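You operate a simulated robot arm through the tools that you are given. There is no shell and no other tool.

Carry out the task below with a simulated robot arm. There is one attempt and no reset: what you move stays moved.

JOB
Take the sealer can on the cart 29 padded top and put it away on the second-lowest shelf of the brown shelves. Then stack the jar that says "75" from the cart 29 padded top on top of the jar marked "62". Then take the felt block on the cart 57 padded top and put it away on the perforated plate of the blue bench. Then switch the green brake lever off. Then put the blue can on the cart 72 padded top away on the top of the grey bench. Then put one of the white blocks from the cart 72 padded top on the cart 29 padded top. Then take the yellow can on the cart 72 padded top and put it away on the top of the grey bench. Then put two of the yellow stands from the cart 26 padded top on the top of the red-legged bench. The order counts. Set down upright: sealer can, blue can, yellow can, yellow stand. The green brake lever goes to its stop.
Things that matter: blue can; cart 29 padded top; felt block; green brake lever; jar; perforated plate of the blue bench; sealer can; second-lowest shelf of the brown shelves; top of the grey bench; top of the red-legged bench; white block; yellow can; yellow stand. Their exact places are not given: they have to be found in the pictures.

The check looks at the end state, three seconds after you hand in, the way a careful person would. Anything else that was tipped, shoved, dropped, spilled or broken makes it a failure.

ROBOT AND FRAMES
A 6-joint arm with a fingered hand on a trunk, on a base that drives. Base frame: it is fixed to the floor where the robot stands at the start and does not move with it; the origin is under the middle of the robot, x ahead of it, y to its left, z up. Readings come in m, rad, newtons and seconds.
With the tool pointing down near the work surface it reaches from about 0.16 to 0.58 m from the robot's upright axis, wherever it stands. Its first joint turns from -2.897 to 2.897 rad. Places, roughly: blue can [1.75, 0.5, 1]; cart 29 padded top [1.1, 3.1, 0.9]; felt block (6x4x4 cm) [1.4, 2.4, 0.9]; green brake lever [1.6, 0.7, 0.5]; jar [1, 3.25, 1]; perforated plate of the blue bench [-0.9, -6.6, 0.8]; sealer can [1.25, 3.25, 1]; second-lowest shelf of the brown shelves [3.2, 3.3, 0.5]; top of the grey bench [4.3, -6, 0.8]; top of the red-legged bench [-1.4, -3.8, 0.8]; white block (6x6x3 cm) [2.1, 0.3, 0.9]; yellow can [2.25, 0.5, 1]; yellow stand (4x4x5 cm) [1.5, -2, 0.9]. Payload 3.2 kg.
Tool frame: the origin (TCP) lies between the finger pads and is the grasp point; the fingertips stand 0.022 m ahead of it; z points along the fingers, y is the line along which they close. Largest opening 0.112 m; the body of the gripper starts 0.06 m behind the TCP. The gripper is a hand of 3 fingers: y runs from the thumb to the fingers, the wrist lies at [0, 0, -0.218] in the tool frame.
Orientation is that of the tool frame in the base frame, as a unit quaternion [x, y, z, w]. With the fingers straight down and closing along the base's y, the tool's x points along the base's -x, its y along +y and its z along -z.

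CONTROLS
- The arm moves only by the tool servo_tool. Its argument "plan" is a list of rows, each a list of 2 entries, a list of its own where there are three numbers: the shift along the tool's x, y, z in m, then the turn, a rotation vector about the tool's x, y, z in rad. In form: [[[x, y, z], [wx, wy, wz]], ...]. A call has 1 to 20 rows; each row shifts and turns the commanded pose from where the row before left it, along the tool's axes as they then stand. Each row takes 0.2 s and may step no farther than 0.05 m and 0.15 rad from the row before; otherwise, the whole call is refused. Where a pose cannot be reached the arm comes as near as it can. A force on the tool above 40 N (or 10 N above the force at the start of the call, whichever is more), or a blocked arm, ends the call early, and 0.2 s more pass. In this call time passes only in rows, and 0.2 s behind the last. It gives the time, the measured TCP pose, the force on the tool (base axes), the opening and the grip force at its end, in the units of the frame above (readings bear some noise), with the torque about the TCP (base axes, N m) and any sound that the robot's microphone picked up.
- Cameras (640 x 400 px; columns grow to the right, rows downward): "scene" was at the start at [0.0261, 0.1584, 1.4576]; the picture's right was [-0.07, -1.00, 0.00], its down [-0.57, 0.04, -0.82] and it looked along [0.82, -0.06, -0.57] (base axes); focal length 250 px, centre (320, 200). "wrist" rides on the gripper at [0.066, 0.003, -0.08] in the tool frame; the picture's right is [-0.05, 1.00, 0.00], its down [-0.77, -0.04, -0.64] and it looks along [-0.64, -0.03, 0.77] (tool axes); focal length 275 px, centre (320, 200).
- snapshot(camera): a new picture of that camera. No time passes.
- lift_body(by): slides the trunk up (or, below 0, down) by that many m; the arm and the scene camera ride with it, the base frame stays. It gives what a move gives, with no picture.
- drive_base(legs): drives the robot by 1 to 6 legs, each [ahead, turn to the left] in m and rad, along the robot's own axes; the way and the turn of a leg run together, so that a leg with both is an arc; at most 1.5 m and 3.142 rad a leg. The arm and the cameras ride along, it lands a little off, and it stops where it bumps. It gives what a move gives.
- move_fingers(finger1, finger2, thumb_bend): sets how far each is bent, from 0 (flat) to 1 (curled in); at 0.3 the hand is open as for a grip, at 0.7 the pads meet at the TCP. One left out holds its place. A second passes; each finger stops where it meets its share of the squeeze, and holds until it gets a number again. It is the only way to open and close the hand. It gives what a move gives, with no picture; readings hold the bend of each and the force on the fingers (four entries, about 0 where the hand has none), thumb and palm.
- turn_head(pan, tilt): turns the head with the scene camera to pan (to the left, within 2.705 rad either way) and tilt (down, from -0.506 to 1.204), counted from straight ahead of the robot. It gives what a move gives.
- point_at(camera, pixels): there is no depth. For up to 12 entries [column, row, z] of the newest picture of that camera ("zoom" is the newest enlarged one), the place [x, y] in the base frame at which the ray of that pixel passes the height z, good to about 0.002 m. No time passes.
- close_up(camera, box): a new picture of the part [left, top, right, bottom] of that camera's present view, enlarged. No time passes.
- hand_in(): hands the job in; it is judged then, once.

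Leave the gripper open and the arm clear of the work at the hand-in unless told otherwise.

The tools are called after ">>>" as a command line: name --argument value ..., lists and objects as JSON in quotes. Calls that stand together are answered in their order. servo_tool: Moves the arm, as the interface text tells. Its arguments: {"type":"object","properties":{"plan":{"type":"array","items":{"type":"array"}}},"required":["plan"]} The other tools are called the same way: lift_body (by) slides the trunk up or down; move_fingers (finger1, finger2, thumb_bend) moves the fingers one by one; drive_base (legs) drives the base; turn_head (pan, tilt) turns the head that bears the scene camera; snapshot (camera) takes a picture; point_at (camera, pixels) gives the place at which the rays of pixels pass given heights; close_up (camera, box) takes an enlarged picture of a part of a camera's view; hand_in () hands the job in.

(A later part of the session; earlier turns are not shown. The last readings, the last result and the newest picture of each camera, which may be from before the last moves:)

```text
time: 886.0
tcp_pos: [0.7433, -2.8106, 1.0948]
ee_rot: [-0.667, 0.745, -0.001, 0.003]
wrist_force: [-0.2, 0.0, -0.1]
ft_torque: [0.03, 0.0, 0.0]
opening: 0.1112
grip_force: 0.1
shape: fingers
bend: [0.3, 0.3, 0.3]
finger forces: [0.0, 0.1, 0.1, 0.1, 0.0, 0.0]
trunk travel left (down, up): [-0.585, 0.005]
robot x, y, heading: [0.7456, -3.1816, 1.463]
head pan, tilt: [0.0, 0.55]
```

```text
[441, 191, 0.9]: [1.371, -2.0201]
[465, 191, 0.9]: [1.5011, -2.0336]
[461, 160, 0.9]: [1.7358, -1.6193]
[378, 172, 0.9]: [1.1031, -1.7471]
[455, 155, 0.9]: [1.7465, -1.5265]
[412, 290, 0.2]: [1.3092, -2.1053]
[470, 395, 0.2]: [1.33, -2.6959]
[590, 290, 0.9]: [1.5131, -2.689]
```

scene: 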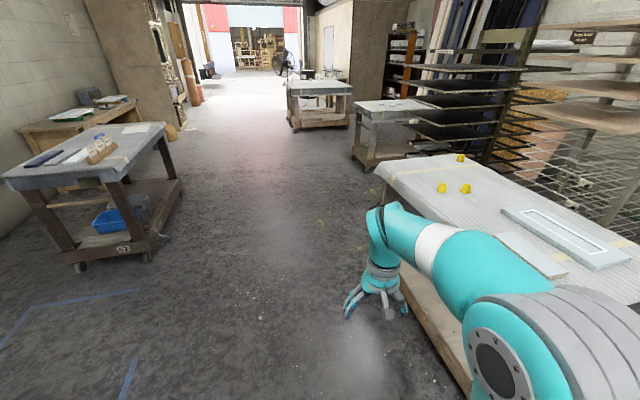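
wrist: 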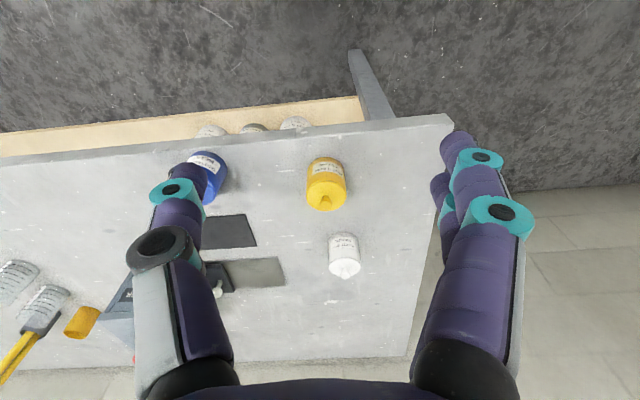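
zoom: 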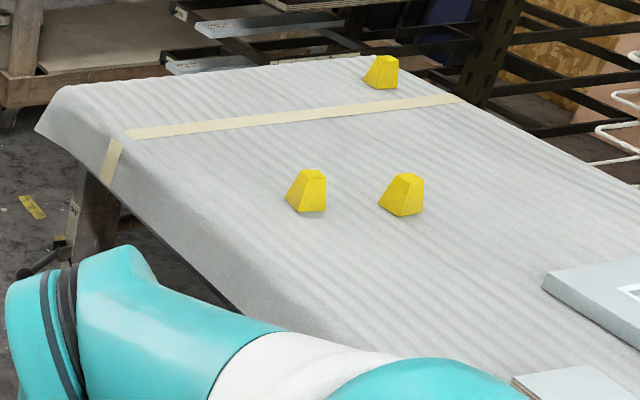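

Stands (small pyramids) at (1.371,-2.02), (1.501,-2.034), and a third farther. I drive beside cart 26's west edge and face it.

>>> drive_base --legs '[[0.98, 0], [0, -1.21]]'

>>> turn_head --pan 0.1 --tilt 0.85

>>> snapshot --camera "scene"

>>> snapshot --camera "wrist"

```text
time: 894.3
tcp_pos: [1.2202, -2.0613, 1.0948]
ee_rot: [-0.097, 0.995, -0.004, 0.0]
wrist_force: [-0.9, 0.6, -0.8]
ft_torque: [0.0, 0.01, 0.04]
opening: 0.1113
grip_force: 0.0
shape: fingers
bend: [0.3, 0.3, 0.3]
finger forces: [0.0, 0.0, 0.0, 0.0, 0.0, 0.1]
trunk travel left (down, up): [-0.585, 0.005]
robot x, y, heading: [0.8727, -2.1805, 0.201]
head pan, tilt: [0.0, 0.55]
```

```text
time: 895.1
tcp_pos: [1.2198, -2.0611, 1.0955]
ee_rot: [-0.098, 0.995, -0.003, 0.001]
wrist_force: [0.2, -0.3, -0.2]
ft_torque: [-0.03, -0.01, 0.01]
opening: 0.1114
grip_force: 0.2
shape: fingers
bend: [0.3, 0.3, 0.3]
finger forces: [0.1, 0.0, 0.1, 0.1, 0.1, 0.0]
trunk travel left (down, up): [-0.585, 0.005]
robot x, y, heading: [0.8721, -2.1801, 0.2]
head pan, tilt: [0.099, 0.85]
```

```text
taken
```

scene: 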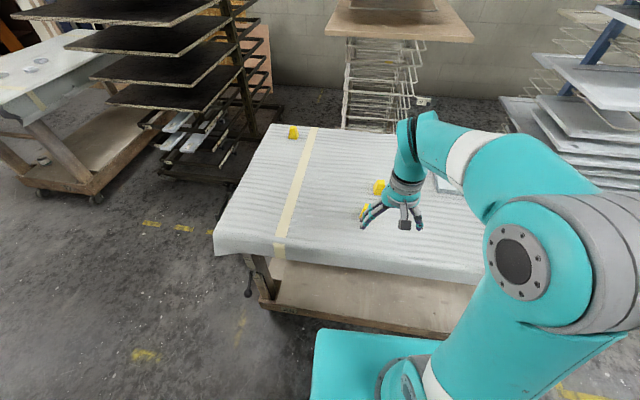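

```text
taken
```

wrist: 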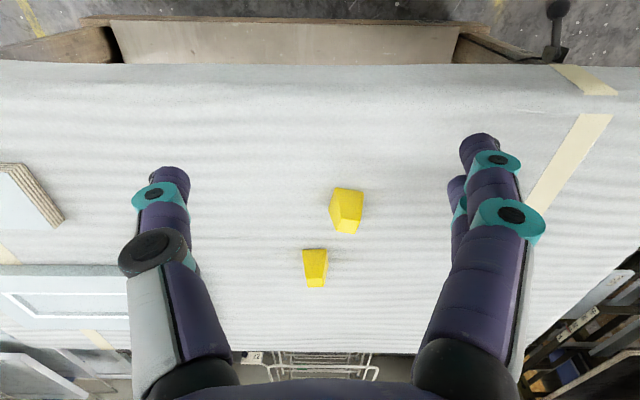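

>>> close_up --camera "wrist" --box '[280, 170, 390, 300]'

>>> point_at --camera "wrist" --pixels '[[346, 212, 0.92], [316, 268, 0.92], [300, 65, 0.88], [120, 22, 0.15], [400, 18, 0.15]]'

>>> point_at --camera "scene" --pixels '[[265, 308, 0.15], [440, 334, 0.15], [220, 250, 0.88], [450, 280, 0.88]]'

```text
3.08 times, centred on (335, 235) of wrist
```

zoom: 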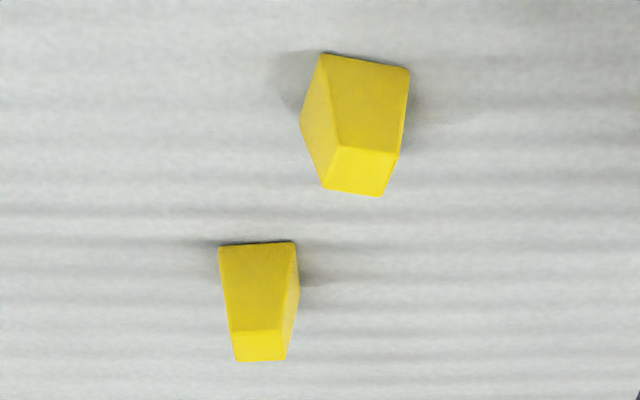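

```text
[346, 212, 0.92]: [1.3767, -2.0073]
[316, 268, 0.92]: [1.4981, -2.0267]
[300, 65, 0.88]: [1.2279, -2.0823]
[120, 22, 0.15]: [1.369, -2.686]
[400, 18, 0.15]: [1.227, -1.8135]
```

```text
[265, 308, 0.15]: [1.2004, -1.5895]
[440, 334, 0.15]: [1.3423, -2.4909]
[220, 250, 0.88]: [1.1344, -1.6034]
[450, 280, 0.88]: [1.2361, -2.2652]
```

>>> point_at --camera "zoom" --pixels '[[365, 61, 0.895], [320, 55, 0.895], [410, 68, 0.895], [361, 172, 0.945], [300, 125, 0.895], [258, 243, 0.895], [218, 246, 0.895], [296, 241, 0.895], [260, 346, 0.945]]'

```text
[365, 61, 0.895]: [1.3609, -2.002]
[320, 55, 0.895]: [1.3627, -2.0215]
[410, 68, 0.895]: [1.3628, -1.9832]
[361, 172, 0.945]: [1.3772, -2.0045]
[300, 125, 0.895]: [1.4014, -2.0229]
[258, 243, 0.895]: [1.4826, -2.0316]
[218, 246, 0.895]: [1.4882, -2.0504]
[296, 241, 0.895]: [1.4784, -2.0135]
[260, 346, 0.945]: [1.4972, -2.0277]
```

Stand 1: centre (1.3825, -2.002), edges along the axes. I move above it and turn the hand +0.196 rad.

>>> servo_tool --plan '[[[-0.0428, 0.0066, 0.02], [0, 0, 0]], [[-0.0428, 0.0066, 0.02], [0, 0, 0]], [[-0.0428, 0.0066, 0.02], [0, 0, 0]], [[-0.0428, 0.0066, 0.02], [0, 0, 0]], [[0, 0, 0], [0, 0, 0.098]], [[0, 0, 0], [0, 0, 0.098]], [[0, 0, 0], [0, 0, 0]]]'

>>> snapshot --camera "wrist"

>>> close_up --camera "wrist" --box '[260, 30, 390, 190]'

```text
time: 896.7
tcp_pos: [1.3816, -2.0031, 1.0154]
ee_rot: [0.002, 1.0, -0.004, 0.001]
wrist_force: [0.4, 0.0, -0.3]
ft_torque: [0.01, 0.02, 0.01]
opening: 0.111
grip_force: 0.0
shape: fingers
bend: [0.3, 0.3, 0.3]
finger forces: [0.1, 0.1, 0.1, 0.0, 0.1, 0.1]
trunk travel left (down, up): [-0.585, 0.005]
robot x, y, heading: [0.8692, -2.1726, 0.199]
head pan, tilt: [0.099, 0.85]
```

```text
taken
```

wrist: 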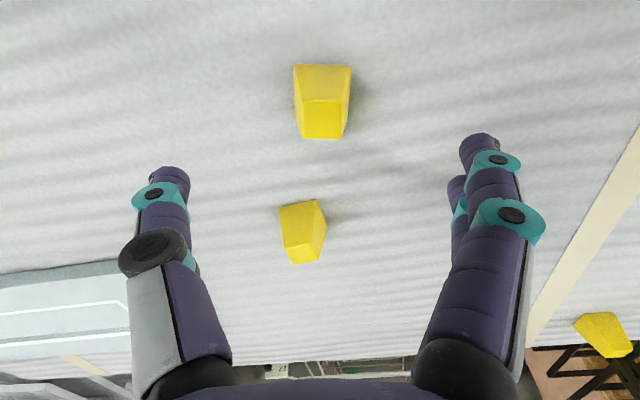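

```text
2.50 times, centred on (325, 110) of wrist
```

zoom: 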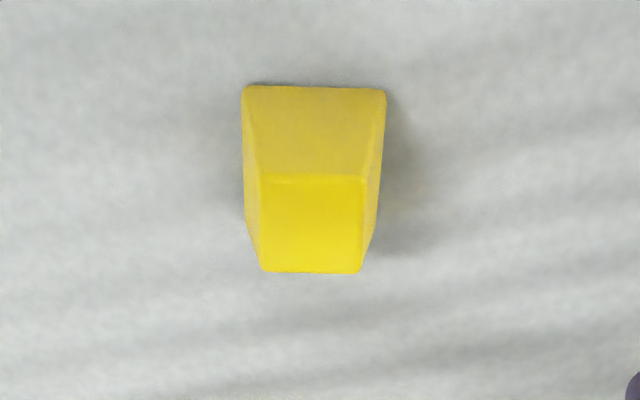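

>>> point_at --camera "zoom" --pixels '[[312, 224, 0.945], [314, 86, 0.895], [243, 86, 0.895], [385, 90, 0.895], [260, 225, 0.945], [364, 225, 0.945]]'

```text
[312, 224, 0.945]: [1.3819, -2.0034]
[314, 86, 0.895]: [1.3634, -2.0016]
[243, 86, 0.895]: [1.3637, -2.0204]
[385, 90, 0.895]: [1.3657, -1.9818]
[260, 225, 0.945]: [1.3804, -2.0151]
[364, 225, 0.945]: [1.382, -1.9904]
```

>>> servo_tool --plan '[[[-0.0015, 0.0005, 0.035], [0, 0, 0]], [[-0.0015, 0.0005, 0.035], [0, 0, 0]], [[0, 0, 0.024], [0, 0, 0]], [[0, 0, 0], [0, 0, 0]]]'

>>> snapshot --camera "wrist"

>>> move_fingers --finger1 0.75 --finger2 0.75 --thumb_bend 0.75

>>> snapshot --camera "wrist"

```text
time: 897.7
tcp_pos: [1.3857, -2.0022, 0.9218]
ee_rot: [0.001, 1.0, -0.004, 0.001]
wrist_force: [0.1, -0.3, 0.5]
ft_torque: [-0.02, -0.01, 0.04]
opening: 0.1113
grip_force: 0.0
shape: fingers
bend: [0.3, 0.3, 0.3]
finger forces: [0.0, 0.1, 0.1, 0.0, 0.0, 0.0]
trunk travel left (down, up): [-0.585, 0.005]
robot x, y, heading: [0.8749, -2.1731, 0.2]
head pan, tilt: [0.099, 0.85]
```

```text
taken
```

wrist: 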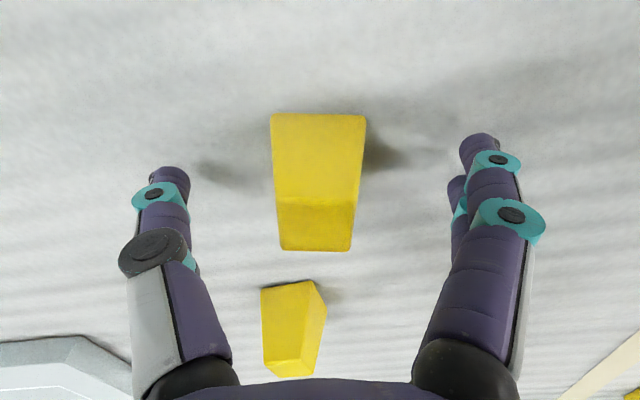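

```text
time: 898.7
tcp_pos: [1.3861, -2.0016, 0.9223]
ee_rot: [0.0, 1.0, -0.004, 0.001]
wrist_force: [-0.5, 0.8, 0.3]
ft_torque: [-0.01, 0.0, -0.02]
opening: 0.0325
grip_force: 20.1
shape: fingers
bend: [0.66, 0.68, 0.62]
finger forces: [10.1, 9.9, 0.0, 0.0, 20.4, 0.0]
trunk travel left (down, up): [-0.585, 0.005]
robot x, y, heading: [0.8696, -2.1807, 0.2]
head pan, tilt: [0.099, 0.85]
```

```text
taken
```

wrist: 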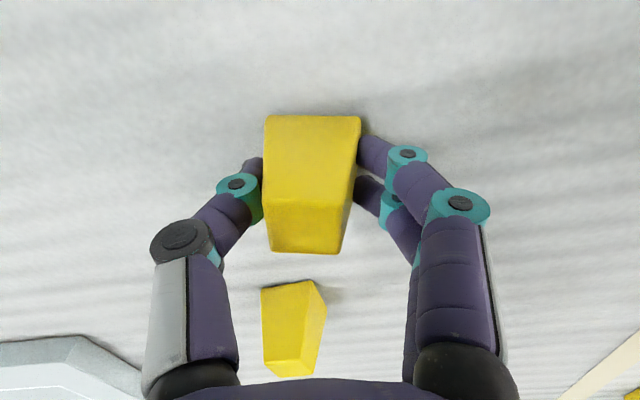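

>>> servo_tool --plan '[[[0, 0, -0.02], [0, 0, 0]], [[0, 0, -0.035], [0, 0, 0]], [[0, 0, -0.04], [0, 0, 0]], [[0, 0, 0], [0, 0, 0]]]'

>>> snapshot --camera "wrist"

```text
time: 899.7
tcp_pos: [1.3875, -2.0007, 1.0171]
ee_rot: [0.0, 1.0, -0.003, 0.001]
wrist_force: [-0.2, 0.6, -0.5]
ft_torque: [0.0, 0.02, -0.04]
opening: 0.0323
grip_force: 20.1
shape: fingers
bend: [0.66, 0.68, 0.62]
finger forces: [9.9, 9.9, 0.0, 0.0, 20.3, 0.1]
trunk travel left (down, up): [-0.585, 0.005]
robot x, y, heading: [0.8733, -2.1779, 0.199]
head pan, tilt: [0.099, 0.85]
```

```text
taken
```

wrist: 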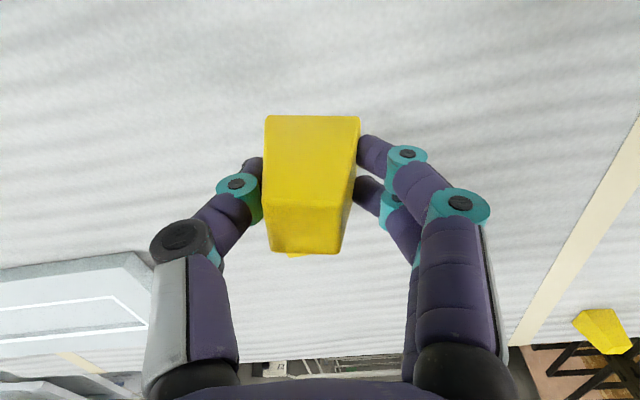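

>>> servo_tool --plan '[[[0.03, 0, -0.03], [0, 0, 0]], [[0.035, 0, -0.03], [0, 0, 0]], [[0.035, 0, -0.03], [0, 0, 0]], [[0.04, 0, -0.02], [0, 0, 0]], [[0.03, 0, 0], [0, 0, 0]], [[0, 0, 0], [0, 0, 0]]]'

>>> drive_base --legs '[[-0.35, 0], [0, -2.55]]'

>>> turn_head --pan 0.0 --tilt 0.45

>>> snapshot --camera "scene"

```text
time: 901.1
tcp_pos: [1.2182, -2.0009, 1.1271]
ee_rot: [0.0, 1.0, -0.004, 0.0]
wrist_force: [0.2, -0.8, -0.3]
ft_torque: [-0.01, -0.04, 0.0]
opening: 0.032
grip_force: 20.0
shape: fingers
bend: [0.66, 0.68, 0.62]
finger forces: [10.0, 9.9, 0.0, 0.0, 20.2, 0.1]
trunk travel left (down, up): [-0.585, 0.005]
robot x, y, heading: [0.8718, -2.1746, 0.196]
head pan, tilt: [0.099, 0.85]
```

```text
time: 909.6
tcp_pos: [0.3205, -2.5746, 1.1264]
ee_rot: [0.966, 0.259, -0.001, -0.003]
wrist_force: [-0.5, -0.7, 0.2]
ft_torque: [0.02, 0.01, 0.02]
opening: 0.0319
grip_force: 19.4
shape: fingers
bend: [0.67, 0.68, 0.62]
finger forces: [9.6, 9.8, 0.0, 0.0, 19.7, 0.0]
trunk travel left (down, up): [-0.585, 0.005]
robot x, y, heading: [0.5383, -2.2472, -2.419]
head pan, tilt: [0.099, 0.85]
```

```text
time: 910.4
tcp_pos: [0.3205, -2.5744, 1.1268]
ee_rot: [0.966, 0.259, -0.001, -0.003]
wrist_force: [-0.9, -0.2, -0.2]
ft_torque: [0.0, 0.04, -0.03]
opening: 0.032
grip_force: 19.7
shape: fingers
bend: [0.67, 0.68, 0.62]
finger forces: [9.7, 9.7, 0.0, 0.1, 19.7, 0.0]
trunk travel left (down, up): [-0.585, 0.005]
robot x, y, heading: [0.5339, -2.2473, -2.423]
head pan, tilt: [0.0, 0.45]
```

```text
taken
```

scene: 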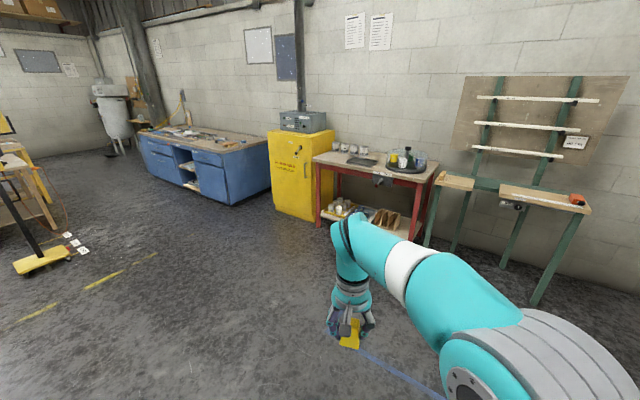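

>>> close_up --camera "scene" --box '[300, 130, 460, 250]'

>>> point_at --camera "scene" --pixels '[[312, 157, 0.8], [418, 182, 0.8], [440, 165, 0.8], [345, 145, 0.8], [318, 222, 0], [275, 212, 0], [427, 245, 0]]'

```text
3.33 times, centred on (380, 190) of scene
```

zoom: 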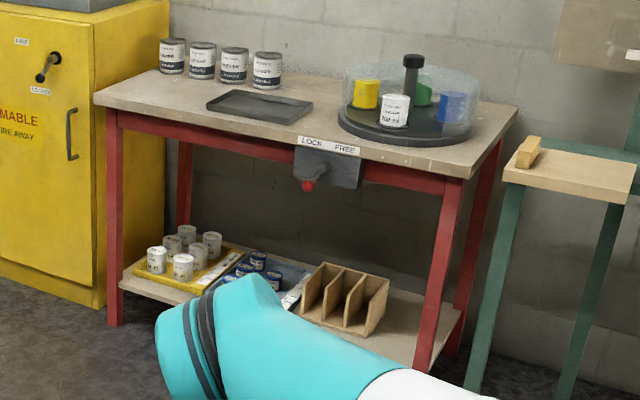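

```text
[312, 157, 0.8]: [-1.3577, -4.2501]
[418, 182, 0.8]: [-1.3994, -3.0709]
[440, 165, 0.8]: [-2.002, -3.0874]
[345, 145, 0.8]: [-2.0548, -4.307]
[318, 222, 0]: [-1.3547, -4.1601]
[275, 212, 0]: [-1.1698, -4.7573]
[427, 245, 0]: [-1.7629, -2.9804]
```

>>> point_at --camera "zoom" --pixels '[[150, 97, 0.8], [180, 108, 0.8], [208, 102, 0.8], [290, 125, 0.8], [312, 104, 0.8], [235, 90, 0.8], [340, 130, 0.8], [100, 100, 0.8], [308, 185, 0.7], [172, 73, 0.8]]'

```text
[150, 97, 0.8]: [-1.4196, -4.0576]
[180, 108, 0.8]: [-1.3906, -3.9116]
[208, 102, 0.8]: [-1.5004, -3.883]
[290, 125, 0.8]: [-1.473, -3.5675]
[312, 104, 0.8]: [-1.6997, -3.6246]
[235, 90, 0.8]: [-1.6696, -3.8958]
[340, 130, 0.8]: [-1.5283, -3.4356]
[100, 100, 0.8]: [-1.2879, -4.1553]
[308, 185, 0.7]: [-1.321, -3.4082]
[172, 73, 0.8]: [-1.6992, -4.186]
```

The free area on the red-legged bench is its left front part around (-1.5, -4.05), z≈0.8. I drive there.

>>> drive_base --legs '[[0, 0.16], [1.0, 0], [0.95, 0], [0, -0.87]]'

>>> turn_head --pan 0.15 --tilt 0.65

>>> snapshot --camera "scene"

>>> snapshot --camera "wrist"

```text
time: 922.9
tcp_pos: [-1.066, -3.7961, 1.126]
ee_rot: [0.994, -0.112, -0.001, -0.003]
wrist_force: [0.0, 0.7, -0.2]
ft_torque: [0.01, 0.05, 0.01]
opening: 0.0316
grip_force: 19.3
shape: fingers
bend: [0.67, 0.69, 0.62]
finger forces: [9.6, 9.7, 0.0, 0.0, 19.6, 0.0]
trunk travel left (down, up): [-0.585, 0.005]
robot x, y, heading: [-0.6882, -3.6985, 3.109]
head pan, tilt: [0.0, 0.45]
```

```text
time: 923.7
tcp_pos: [-1.0672, -3.7965, 1.1264]
ee_rot: [0.994, -0.111, -0.001, -0.004]
wrist_force: [-0.7, 0.7, -0.4]
ft_torque: [-0.01, 0.01, 0.02]
opening: 0.0317
grip_force: 19.5
shape: fingers
bend: [0.67, 0.69, 0.62]
finger forces: [9.6, 9.7, 0.0, 0.0, 19.6, 0.0]
trunk travel left (down, up): [-0.585, 0.005]
robot x, y, heading: [-0.6896, -3.701, 3.112]
head pan, tilt: [0.15, 0.649]
```

```text
taken
```

scene: 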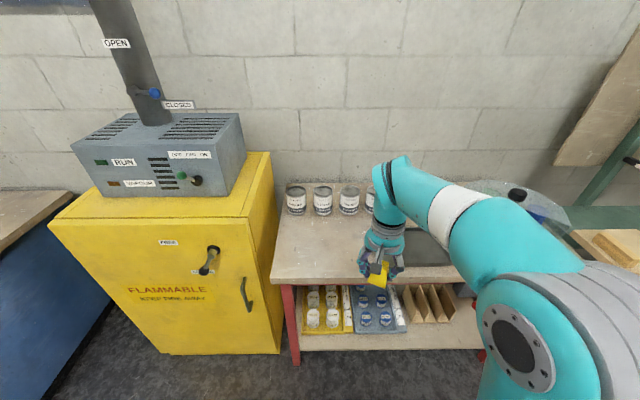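

```text
taken
```

wrist: 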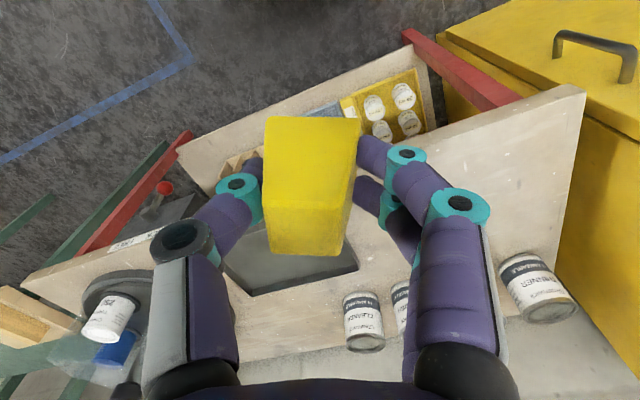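

>>> point_at --camera "scene" --pixels '[[278, 352, 0.0], [160, 352, 0.0], [268, 215, 1.0], [272, 283, 0.8], [480, 265, 0.8], [297, 365, 0.0], [300, 235, 0.8], [296, 213, 0.8], [350, 213, 0.8]]'

>>> point_at --wrist 0 --camera "wrist" --pixels '[[580, 90, 0.8], [250, 293, 0.8], [225, 270, 0.8], [350, 265, 0.8], [540, 290, 0.85], [365, 345, 0.8]]'

```text
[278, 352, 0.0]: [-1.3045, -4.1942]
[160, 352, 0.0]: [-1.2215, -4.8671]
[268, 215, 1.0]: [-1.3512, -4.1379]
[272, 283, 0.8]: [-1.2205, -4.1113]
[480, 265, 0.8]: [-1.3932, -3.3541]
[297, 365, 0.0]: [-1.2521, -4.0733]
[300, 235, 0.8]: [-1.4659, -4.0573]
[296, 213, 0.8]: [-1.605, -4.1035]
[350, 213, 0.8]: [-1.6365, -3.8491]
```

```text
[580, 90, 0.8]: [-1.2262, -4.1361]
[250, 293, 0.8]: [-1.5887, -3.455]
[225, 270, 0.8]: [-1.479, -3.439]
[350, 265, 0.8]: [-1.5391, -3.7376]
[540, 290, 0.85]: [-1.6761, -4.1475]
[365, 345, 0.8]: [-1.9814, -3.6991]
```

The bench is turned slightly: its front corner is at (-1.22,-4.12) and it faces heading ≈ -2.92. I adjust the base accordingly.

>>> drive_base --legs '[[0, 0.58], [0.28, 0], [0, -0.32]]'

>>> turn_head --pan 0.1 --tilt 0.9

>>> snapshot --camera "scene"

>>> snapshot --camera "wrist"

```text
time: 928.2
tcp_pos: [-1.2676, -4.0224, 1.1263]
ee_rot: [1.0, 0.006, -0.001, -0.004]
wrist_force: [-0.2, -0.2, -0.4]
ft_torque: [0.01, -0.02, 0.01]
opening: 0.0318
grip_force: 19.3
shape: fingers
bend: [0.67, 0.69, 0.62]
finger forces: [9.4, 9.6, 0.0, 0.0, 19.5, 0.0]
trunk travel left (down, up): [-0.585, 0.005]
robot x, y, heading: [-0.9225, -3.8436, -2.936]
head pan, tilt: [0.15, 0.649]
```

```text
time: 929.0
tcp_pos: [-1.2687, -4.0236, 1.1268]
ee_rot: [1.0, 0.005, 0.0, -0.004]
wrist_force: [-0.1, -0.6, -1.1]
ft_torque: [-0.01, -0.01, 0.0]
opening: 0.0316
grip_force: 19.7
shape: fingers
bend: [0.67, 0.69, 0.62]
finger forces: [9.5, 9.6, 0.1, 0.0, 19.3, 0.1]
trunk travel left (down, up): [-0.585, 0.005]
robot x, y, heading: [-0.9218, -3.843, -2.936]
head pan, tilt: [0.099, 0.901]
```

```text
taken
```

scene: 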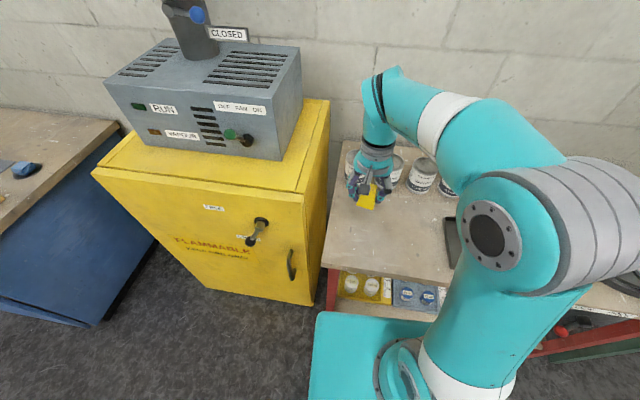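

```text
taken
```

wrist: 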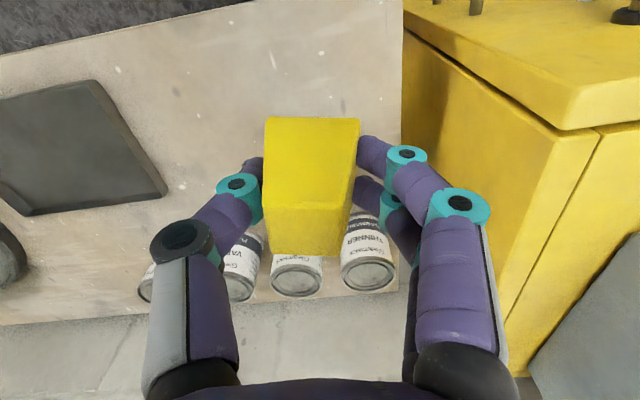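

>>> point_at --camera "wrist" --pixels '[[167, 190, 0.8], [95, 80, 0.8], [402, 100, 0.8], [60, 42, 0.8], [360, 212, 0.8], [295, 255, 0.8], [230, 240, 0.8], [402, 20, 0.8]]'

>>> point_at --camera "scene" --pixels '[[326, 262, 0.8], [400, 278, 0.8], [350, 178, 0.8], [418, 190, 0.8], [445, 215, 0.8], [365, 240, 0.8], [380, 215, 0.8]]'

```text
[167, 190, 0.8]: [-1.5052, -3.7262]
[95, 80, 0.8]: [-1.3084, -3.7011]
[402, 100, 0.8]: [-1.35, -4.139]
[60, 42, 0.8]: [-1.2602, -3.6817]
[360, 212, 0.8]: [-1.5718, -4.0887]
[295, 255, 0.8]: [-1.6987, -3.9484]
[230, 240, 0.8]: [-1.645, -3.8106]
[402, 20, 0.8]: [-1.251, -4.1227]
```

```text
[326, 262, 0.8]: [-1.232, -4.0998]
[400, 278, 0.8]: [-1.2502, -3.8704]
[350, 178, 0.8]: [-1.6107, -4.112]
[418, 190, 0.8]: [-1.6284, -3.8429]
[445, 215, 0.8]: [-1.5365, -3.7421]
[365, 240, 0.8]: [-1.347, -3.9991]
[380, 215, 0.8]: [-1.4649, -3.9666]
```

>>> servo_tool --plan '[[[-0.032, -0.0157, 0.03], [0, 0, 0]], [[-0.032, -0.0157, 0.03], [0, 0, 0]], [[-0.032, -0.0157, 0.03], [0, 0, 0]], [[-0.032, -0.0157, 0.03], [0, 0, 0]], [[-0.032, -0.0157, 0.03], [0, 0, 0]], [[-0.032, -0.0157, 0.03], [0, 0, 0]], [[0, 0, 0.04], [0, 0, 0]], [[0, 0, 0], [0, 0, 0]]]'

>>> snapshot --camera "wrist"

>>> close_up --camera "scene" --box '[310, 140, 470, 290]'

```text
time: 930.8
tcp_pos: [-1.4608, -3.9282, 0.9096]
ee_rot: [1.0, 0.006, -0.001, -0.003]
wrist_force: [0.6, -0.4, -0.2]
ft_torque: [0.0, 0.02, 0.03]
opening: 0.0312
grip_force: 18.4
shape: fingers
bend: [0.67, 0.69, 0.62]
finger forces: [9.4, 9.7, 0.0, 0.1, 19.1, 0.0]
trunk travel left (down, up): [-0.585, 0.005]
robot x, y, heading: [-0.919, -3.839, -2.937]
head pan, tilt: [0.099, 0.901]
```

```text
taken
```

wrist: 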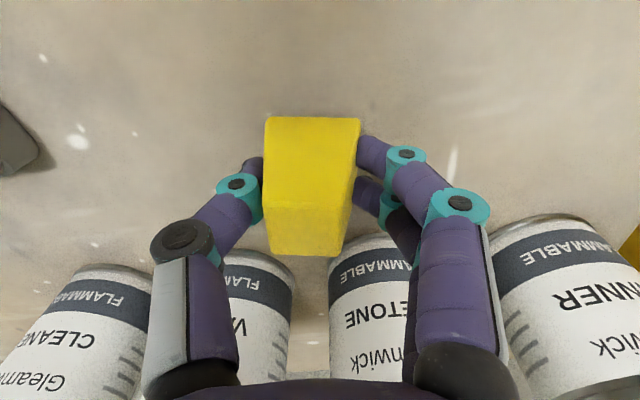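

```text
2.67 times, centred on (390, 215) of scene
```

zoom: 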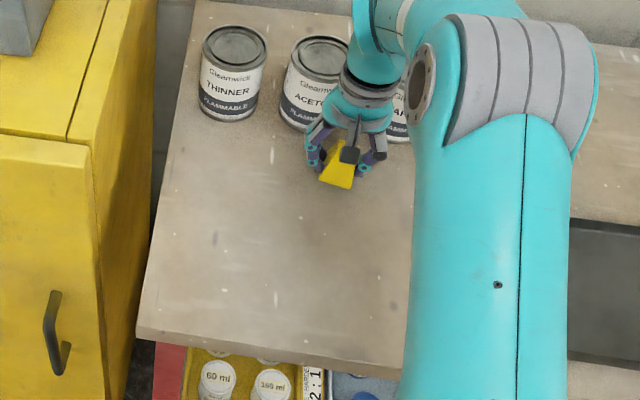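

I shift 2.5 cm back from the tall cans and lower slowly.

>>> servo_tool --plan '[[[0.025, 0, 0.01], [0, 0, 0]], [[0, 0, 0.03], [0, 0, 0]], [[0, 0, 0.03], [0, 0, 0]], [[0, 0, 0.006], [0, 0, 0]], [[0, 0, 0], [0, 0, 0]]]'

>>> snapshot --camera "wrist"

```text
time: 931.4
tcp_pos: [-1.4344, -3.9282, 0.8779]
ee_rot: [1.0, 0.006, -0.005, -0.002]
wrist_force: [7.0, -0.4, 23.8]
ft_torque: [0.11, -0.14, -0.04]
opening: 0.0332
grip_force: 24.6
shape: fingers
bend: [0.71, 0.71, 0.64]
finger forces: [12.2, 12.4, 0.0, 0.0, 24.1, 0.0]
trunk travel left (down, up): [-0.585, 0.005]
robot x, y, heading: [-0.9255, -3.841, -2.935]
head pan, tilt: [0.099, 0.901]
stopped in row 3: the force on the tool passed its limit at 46 N (the readings are from after the stop); the commanded pose is now the measured one
```

```text
taken
```

wrist: 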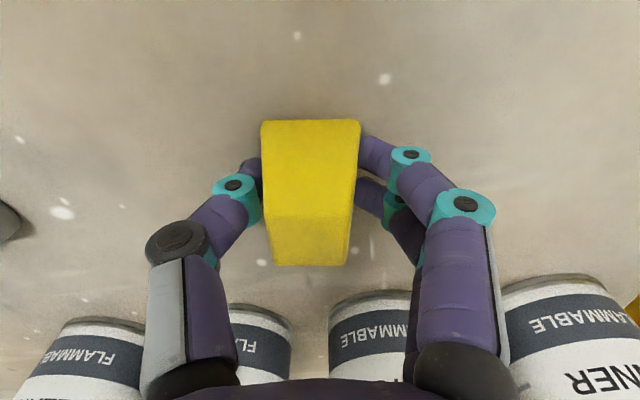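

Contact came early: the bench top is at about z=0.85. I relieve the force and release.

>>> servo_tool --plan '[[[0, 0, -0.002], [0, 0, 0]], [[0, 0, 0], [0, 0, 0]]]'

>>> close_up --camera "scene" --box '[310, 140, 470, 290]'

```text
time: 932.0
tcp_pos: [-1.4346, -3.9291, 0.8779]
ee_rot: [1.0, 0.005, -0.005, -0.002]
wrist_force: [3.7, -0.3, 18.7]
ft_torque: [0.05, -0.08, -0.01]
opening: 0.0332
grip_force: 23.7
shape: fingers
bend: [0.71, 0.71, 0.64]
finger forces: [11.7, 11.9, 0.0, 0.0, 22.7, 0.0]
trunk travel left (down, up): [-0.585, 0.005]
robot x, y, heading: [-0.9229, -3.8404, -2.928]
head pan, tilt: [0.099, 0.901]
```

```text
2.67 times, centred on (390, 215) of scene
```

zoom: 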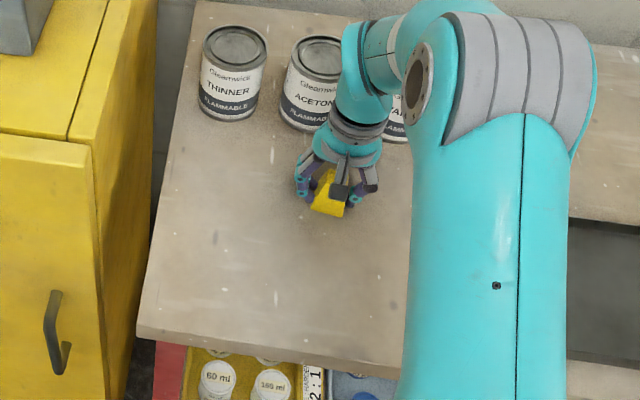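

>>> servo_tool --plan '[[[0, 0, -0.002], [0, 0, 0]], [[0, 0, 0], [0, 0, 0]]]'

>>> move_fingers --finger1 0.6 --finger2 0.6 --thumb_bend 0.56

>>> snapshot --camera "wrist"

```text
time: 932.6
tcp_pos: [-1.4366, -3.929, 0.8779]
ee_rot: [1.0, 0.005, -0.005, -0.002]
wrist_force: [2.1, -0.9, 4.8]
ft_torque: [0.0, -0.03, -0.03]
opening: 0.0329
grip_force: 20.3
shape: fingers
bend: [0.7, 0.71, 0.64]
finger forces: [10.3, 10.5, 0.0, 0.0, 19.8, 0.0]
trunk travel left (down, up): [-0.585, 0.005]
robot x, y, heading: [-0.9252, -3.8433, -2.927]
head pan, tilt: [0.099, 0.901]
```

```text
time: 933.6
tcp_pos: [-1.4359, -3.9275, 0.8795]
ee_rot: [1.0, 0.005, -0.005, -0.003]
wrist_force: [1.6, 0.1, 1.6]
ft_torque: [0.04, -0.02, 0.0]
opening: 0.0369
grip_force: 2.2
shape: fingers
bend: [0.59, 0.59, 0.55]
finger forces: [1.0, 0.7, 0.0, 0.1, 1.9, 0.1]
trunk travel left (down, up): [-0.585, 0.005]
robot x, y, heading: [-0.9238, -3.8427, -2.932]
head pan, tilt: [0.099, 0.901]
```

```text
taken
```

wrist: 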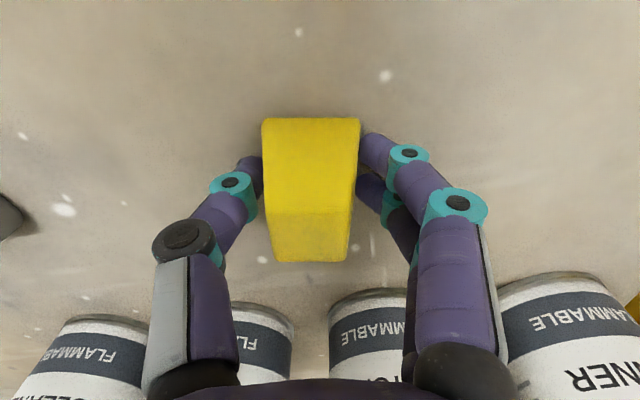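

>>> move_fingers --finger1 0.5 --finger2 0.5 --thumb_bend 0.48

>>> move_fingers --finger1 0.38 --finger2 0.38 --thumb_bend 0.38

>>> snapshot --camera "wrist"

```text
time: 934.6
tcp_pos: [-1.4368, -3.9285, 0.8789]
ee_rot: [1.0, 0.005, -0.005, -0.002]
wrist_force: [0.2, 0.0, 0.6]
ft_torque: [-0.02, 0.0, -0.01]
opening: 0.0575
grip_force: 0.0
shape: fingers
bend: [0.5, 0.5, 0.48]
finger forces: [0.0, 0.0, 0.0, 0.0, 0.0, 0.0]
trunk travel left (down, up): [-0.585, 0.005]
robot x, y, heading: [-0.9202, -3.8403, -2.936]
head pan, tilt: [0.099, 0.901]
```

```text
time: 935.6
tcp_pos: [-1.436, -3.93, 0.8797]
ee_rot: [1.0, 0.006, -0.004, -0.003]
wrist_force: [0.3, 0.1, -0.5]
ft_torque: [-0.01, -0.02, 0.0]
opening: 0.0889
grip_force: 0.1
shape: fingers
bend: [0.38, 0.38, 0.38]
finger forces: [0.0, 0.0, 0.1, 0.1, 0.0, 0.0]
trunk travel left (down, up): [-0.585, 0.005]
robot x, y, heading: [-0.9206, -3.8412, -2.933]
head pan, tilt: [0.099, 0.901]
```

```text
taken
```

wrist: 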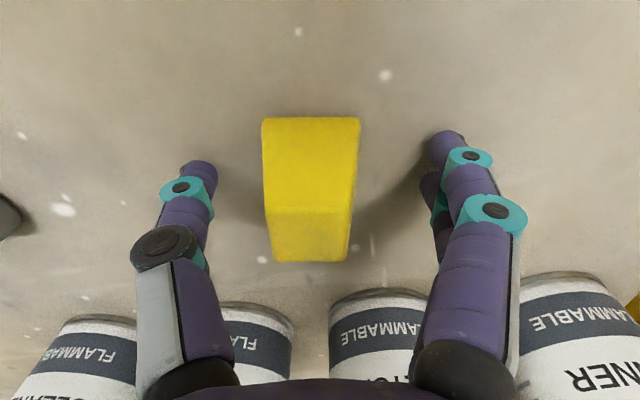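

Stand A is down and upright. I rise and retract, then go for the second stand.

>>> servo_tool --plan '[[[0, 0, -0.03], [0, 0, 0]], [[0, 0, -0.04], [0, 0, 0]], [[0.005, 0, -0.045], [0, 0, 0]], [[0.02, 0, -0.045], [0, 0, 0]], [[0.035, 0, -0.03], [0, 0, 0]], [[0.035, 0, -0.03], [0, 0, 0]], [[0.04, 0, -0.02], [0, 0, 0]], [[0.04, 0, 0], [0, 0, 0]], [[0, 0, 0], [0, 0, 0]]]'

>>> close_up --camera "scene" --box '[310, 140, 470, 290]'

>>> move_fingers --finger1 0.3 --finger2 0.3 --thumb_bend 0.3

```text
time: 937.6
tcp_pos: [-1.2602, -3.9307, 1.1165]
ee_rot: [1.0, 0.005, -0.005, -0.002]
wrist_force: [0.1, -0.3, -0.7]
ft_torque: [0.0, 0.02, -0.03]
opening: 0.0887
grip_force: 0.0
shape: fingers
bend: [0.38, 0.38, 0.38]
finger forces: [0.0, 0.0, 0.0, 0.0, 0.0, 0.1]
trunk travel left (down, up): [-0.585, 0.005]
robot x, y, heading: [-0.9227, -3.8422, -2.932]
head pan, tilt: [0.099, 0.901]
```

```text
2.67 times, centred on (390, 215) of scene
```

zoom: 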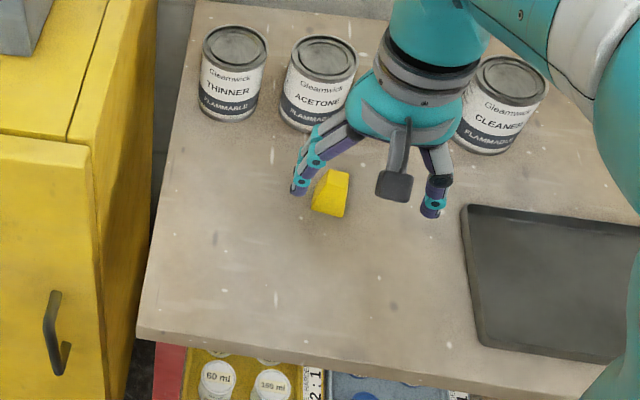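

```text
time: 938.6
tcp_pos: [-1.2605, -3.9303, 1.1175]
ee_rot: [1.0, 0.005, -0.004, -0.003]
wrist_force: [0.4, 0.1, 0.3]
ft_torque: [0.03, -0.03, 0.03]
opening: 0.1108
grip_force: 0.0
shape: fingers
bend: [0.3, 0.3, 0.3]
finger forces: [0.1, 0.0, 0.0, 0.1, 0.1, 0.0]
trunk travel left (down, up): [-0.585, 0.005]
robot x, y, heading: [-0.9218, -3.8426, -2.934]
head pan, tilt: [0.099, 0.901]
```

>>> drive_base --legs '[[-0.35, 0], [0, -2.44], [1.0, 0], [0.95, 0], [0, -0.68]]'

>>> snapshot --camera "wrist"

```text
time: 958.0
tcp_pos: [0.9794, -2.1255, 1.1168]
ee_rot: [-0.02, 1.0, -0.002, 0.005]
wrist_force: [0.9, 0.2, 0.2]
ft_torque: [-0.02, 0.02, 0.01]
opening: 0.1111
grip_force: 0.1
shape: fingers
bend: [0.3, 0.3, 0.3]
finger forces: [0.1, 0.1, 0.0, 0.0, 0.0, 0.1]
trunk travel left (down, up): [-0.585, 0.005]
robot x, y, heading: [0.6444, -2.2238, 0.233]
head pan, tilt: [0.099, 0.901]
```

```text
taken
```

wrist: 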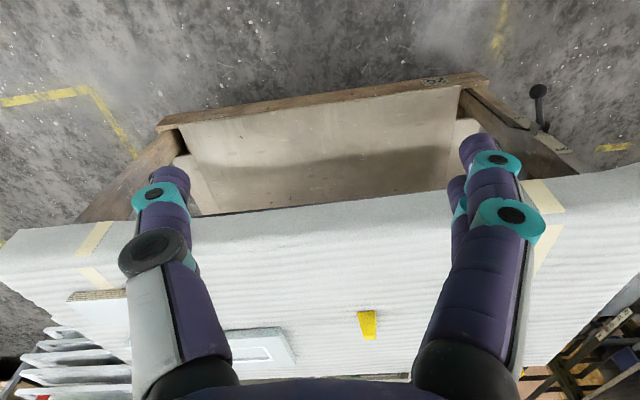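

>>> drive_base --legs '[[0.31, 0]]'

>>> snapshot --camera "wrist"

>>> close_up --camera "wrist" --box '[280, 190, 400, 310]'

```text
time: 960.0
tcp_pos: [1.2777, -2.0513, 1.1165]
ee_rot: [-0.022, 1.0, -0.003, 0.004]
wrist_force: [0.3, 0.3, 0.3]
ft_torque: [-0.01, 0.01, -0.02]
opening: 0.1113
grip_force: 0.1
shape: fingers
bend: [0.3, 0.3, 0.3]
finger forces: [0.0, 0.1, 0.0, 0.0, 0.0, 0.1]
trunk travel left (down, up): [-0.585, 0.005]
robot x, y, heading: [0.9414, -2.1505, 0.243]
head pan, tilt: [0.099, 0.901]
```

```text
taken
```

wrist: 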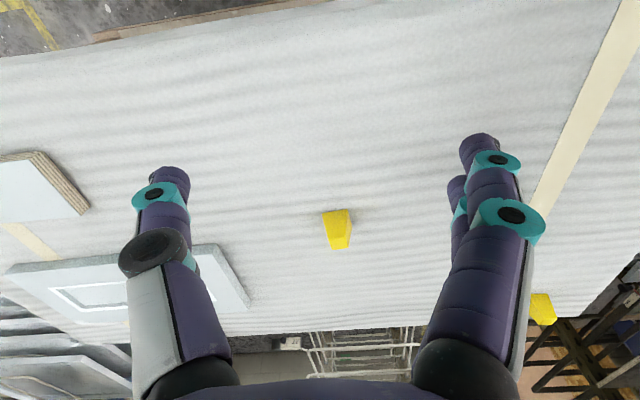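

```text
3.33 times, centred on (340, 250) of wrist
```

zoom: 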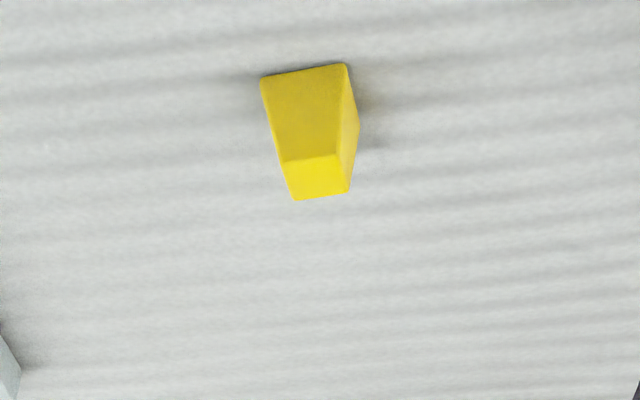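

>>> point_at --camera "zoom" --pixels '[[260, 78, 0.895], [346, 64, 0.895], [303, 70, 0.895], [317, 177, 0.945], [359, 122, 0.895]]'

```text
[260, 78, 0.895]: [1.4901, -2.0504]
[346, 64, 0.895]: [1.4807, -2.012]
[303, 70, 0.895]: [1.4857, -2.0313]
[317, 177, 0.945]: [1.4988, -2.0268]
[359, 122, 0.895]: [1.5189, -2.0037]
```

>>> servo_tool --plan '[[[-0.0382, 0.0026, 0.016], [0, 0, 0]], [[-0.0382, 0.0026, 0.016], [0, 0, 0]], [[-0.0382, 0.0026, 0.016], [0, 0, 0]], [[-0.0382, 0.0026, 0.016], [0, 0, 0]], [[-0.0382, 0.0026, 0.016], [0, 0, 0]], [[-0.0382, 0.0026, 0.016], [0, 0, 0]], [[0, 0, 0.01], [0, 0, -0.098]], [[0, 0, 0], [0, 0, -0.098]], [[0, 0, 0], [0, 0, 0]]]'

>>> snapshot --camera "wrist"

>>> close_up --camera "wrist" --box '[260, 30, 390, 190]'

```text
time: 962.0
tcp_pos: [1.5083, -2.0264, 1.0118]
ee_rot: [-0.119, 0.993, -0.003, 0.004]
wrist_force: [0.2, -0.1, 0.4]
ft_torque: [-0.04, -0.05, 0.01]
opening: 0.1115
grip_force: 0.1
shape: fingers
bend: [0.3, 0.3, 0.3]
finger forces: [0.1, 0.1, 0.1, 0.0, 0.1, 0.1]
trunk travel left (down, up): [-0.585, 0.005]
robot x, y, heading: [0.9425, -2.1488, 0.241]
head pan, tilt: [0.099, 0.901]
```

```text
taken
```

wrist: 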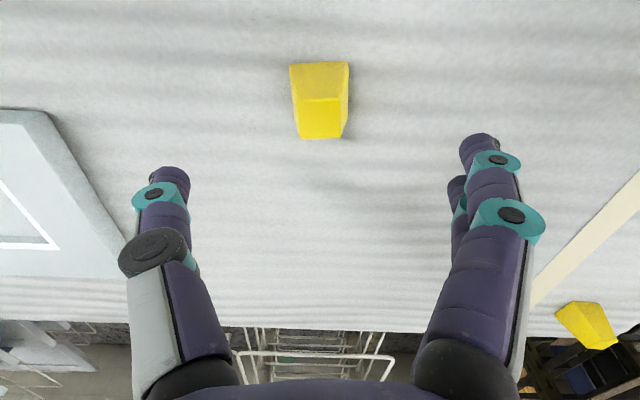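

```text
2.50 times, centred on (325, 110) of wrist
```

zoom: 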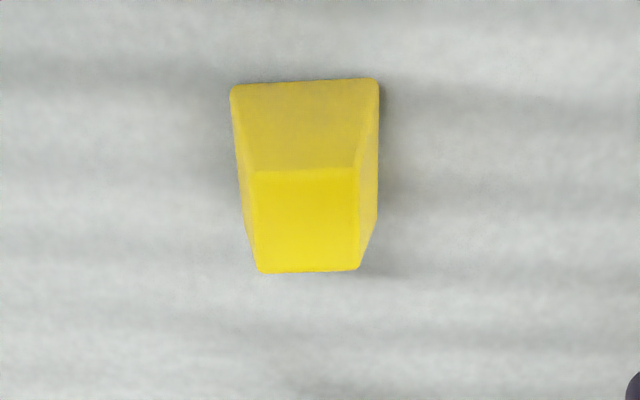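

>>> point_at --camera "zoom" --pixels '[[305, 222, 0.945], [304, 84, 0.895], [230, 88, 0.895], [378, 81, 0.895], [253, 222, 0.945], [359, 220, 0.945]]'

```text
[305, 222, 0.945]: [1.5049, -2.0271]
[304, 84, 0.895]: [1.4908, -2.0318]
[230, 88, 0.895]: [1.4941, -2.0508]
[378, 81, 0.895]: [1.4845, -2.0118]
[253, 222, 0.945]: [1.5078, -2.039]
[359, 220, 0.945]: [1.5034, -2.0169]
```

Centred. I descend and grip.

>>> servo_tool --plan '[[[0, 0, 0.035], [0, 0, 0]], [[0, 0, 0.035], [0, 0, 0]], [[0, 0, 0.02], [0, 0, 0]], [[0, 0, 0], [0, 0, 0]]]'

>>> snapshot --camera "wrist"

>>> move_fingers --finger1 0.75 --finger2 0.75 --thumb_bend 0.75

>>> servo_tool --plan '[[[0, 0, -0.02], [0, 0, 0]], [[0, 0, -0.035], [0, 0, 0]], [[0, 0, -0.03], [0, 0, 0]], [[0, 0, 0], [0, 0, 0]]]'

>>> snapshot --camera "wrist"

```text
time: 963.0
tcp_pos: [1.5089, -2.0227, 0.9229]
ee_rot: [-0.12, 0.993, -0.003, 0.004]
wrist_force: [-0.7, -0.8, 0.4]
ft_torque: [0.01, 0.0, 0.03]
opening: 0.1113
grip_force: 0.0
shape: fingers
bend: [0.3, 0.3, 0.3]
finger forces: [0.0, 0.0, 0.1, 0.1, 0.0, 0.0]
trunk travel left (down, up): [-0.585, 0.005]
robot x, y, heading: [0.9424, -2.1532, 0.241]
head pan, tilt: [0.099, 0.901]
```

```text
taken
```

wrist: 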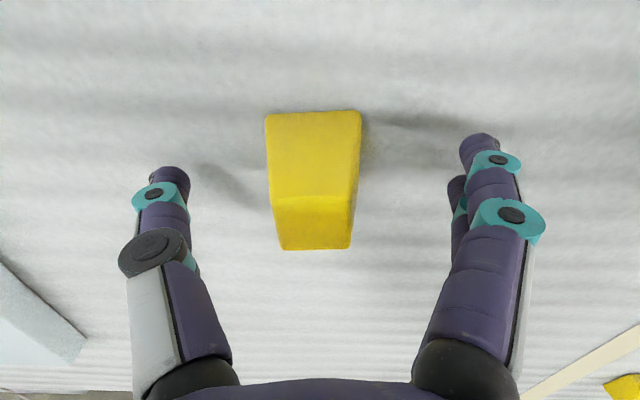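

```text
time: 964.0
tcp_pos: [1.5109, -2.024, 0.922]
ee_rot: [-0.12, 0.993, -0.004, 0.004]
wrist_force: [0.2, -0.5, -0.1]
ft_torque: [0.0, 0.0, -0.02]
opening: 0.0316
grip_force: 20.7
shape: fingers
bend: [0.68, 0.68, 0.62]
finger forces: [10.0, 10.1, 0.0, 0.1, 20.5, 0.0]
trunk travel left (down, up): [-0.585, 0.005]
robot x, y, heading: [0.9442, -2.152, 0.238]
head pan, tilt: [0.099, 0.901]
```

```text
time: 965.0
tcp_pos: [1.5049, -2.024, 1.0074]
ee_rot: [-0.119, 0.993, -0.002, 0.004]
wrist_force: [-0.7, 0.6, 0.4]
ft_torque: [-0.01, 0.0, -0.01]
opening: 0.0318
grip_force: 20.8
shape: fingers
bend: [0.68, 0.68, 0.62]
finger forces: [10.1, 10.1, 0.0, 0.0, 20.7, 0.0]
trunk travel left (down, up): [-0.585, 0.005]
robot x, y, heading: [0.9423, -2.1541, 0.24]
head pan, tilt: [0.099, 0.901]
```

```text
taken
```

wrist: 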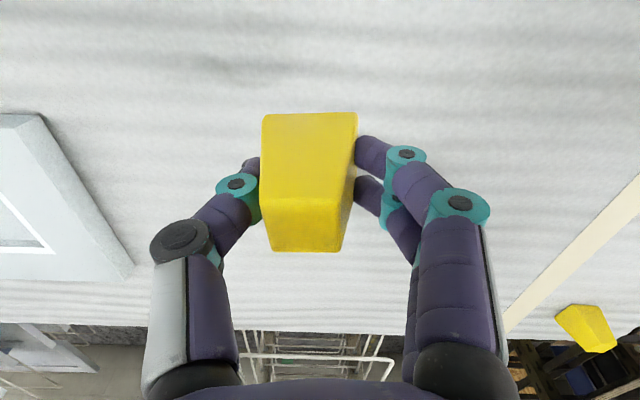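

>>> servo_tool --plan '[[[0.02, 0, -0.035], [0, 0, 0]], [[0.035, 0, -0.03], [0, 0, 0]], [[0.035, 0, -0.03], [0, 0, 0]], [[0.04, 0, -0.02], [0, 0, 0]], [[0.045, 0, 0], [0, 0, 0]], [[0.03, 0, 0], [0, 0, 0]], [[0, 0, 0], [0, 0, 0]]]'

>>> drive_base --legs '[[-0.38, 0]]'

```text
time: 966.6
tcp_pos: [1.306, -2.0749, 1.1207]
ee_rot: [-0.119, 0.993, -0.002, 0.004]
wrist_force: [0.0, 0.9, -1.1]
ft_torque: [-0.03, 0.01, 0.0]
opening: 0.0313
grip_force: 20.8
shape: fingers
bend: [0.68, 0.68, 0.62]
finger forces: [10.0, 10.1, 0.1, 0.1, 20.5, 0.0]
trunk travel left (down, up): [-0.585, 0.005]
robot x, y, heading: [0.9397, -2.1541, 0.241]
head pan, tilt: [0.099, 0.901]
```

```text
time: 969.0
tcp_pos: [0.9452, -2.1612, 1.1216]
ee_rot: [-0.123, 0.992, -0.003, 0.004]
wrist_force: [0.4, -0.5, 0.0]
ft_torque: [0.0, -0.01, 0.04]
opening: 0.0314
grip_force: 20.9
shape: fingers
bend: [0.68, 0.68, 0.62]
finger forces: [10.0, 10.1, 0.0, 0.0, 20.5, 0.1]
trunk travel left (down, up): [-0.585, 0.005]
robot x, y, heading: [0.5769, -2.2395, 0.247]
head pan, tilt: [0.099, 0.901]
```

>>> drive_base --legs '[[0, -2.478], [1.0, 0], [0.97, 0], [0, -0.7]]'

```text
time: 986.5
tcp_pos: [-0.9936, -3.8472, 1.1202]
ee_rot: [0.996, 0.091, -0.004, -0.002]
wrist_force: [0.2, -0.6, -1.4]
ft_torque: [-0.01, 0.03, -0.01]
opening: 0.0315
grip_force: 20.2
shape: fingers
bend: [0.68, 0.68, 0.62]
finger forces: [10.0, 10.1, 0.1, 0.1, 20.5, 0.0]
trunk travel left (down, up): [-0.585, 0.005]
robot x, y, heading: [-0.6256, -3.7857, -2.958]
head pan, tilt: [0.099, 0.901]
```

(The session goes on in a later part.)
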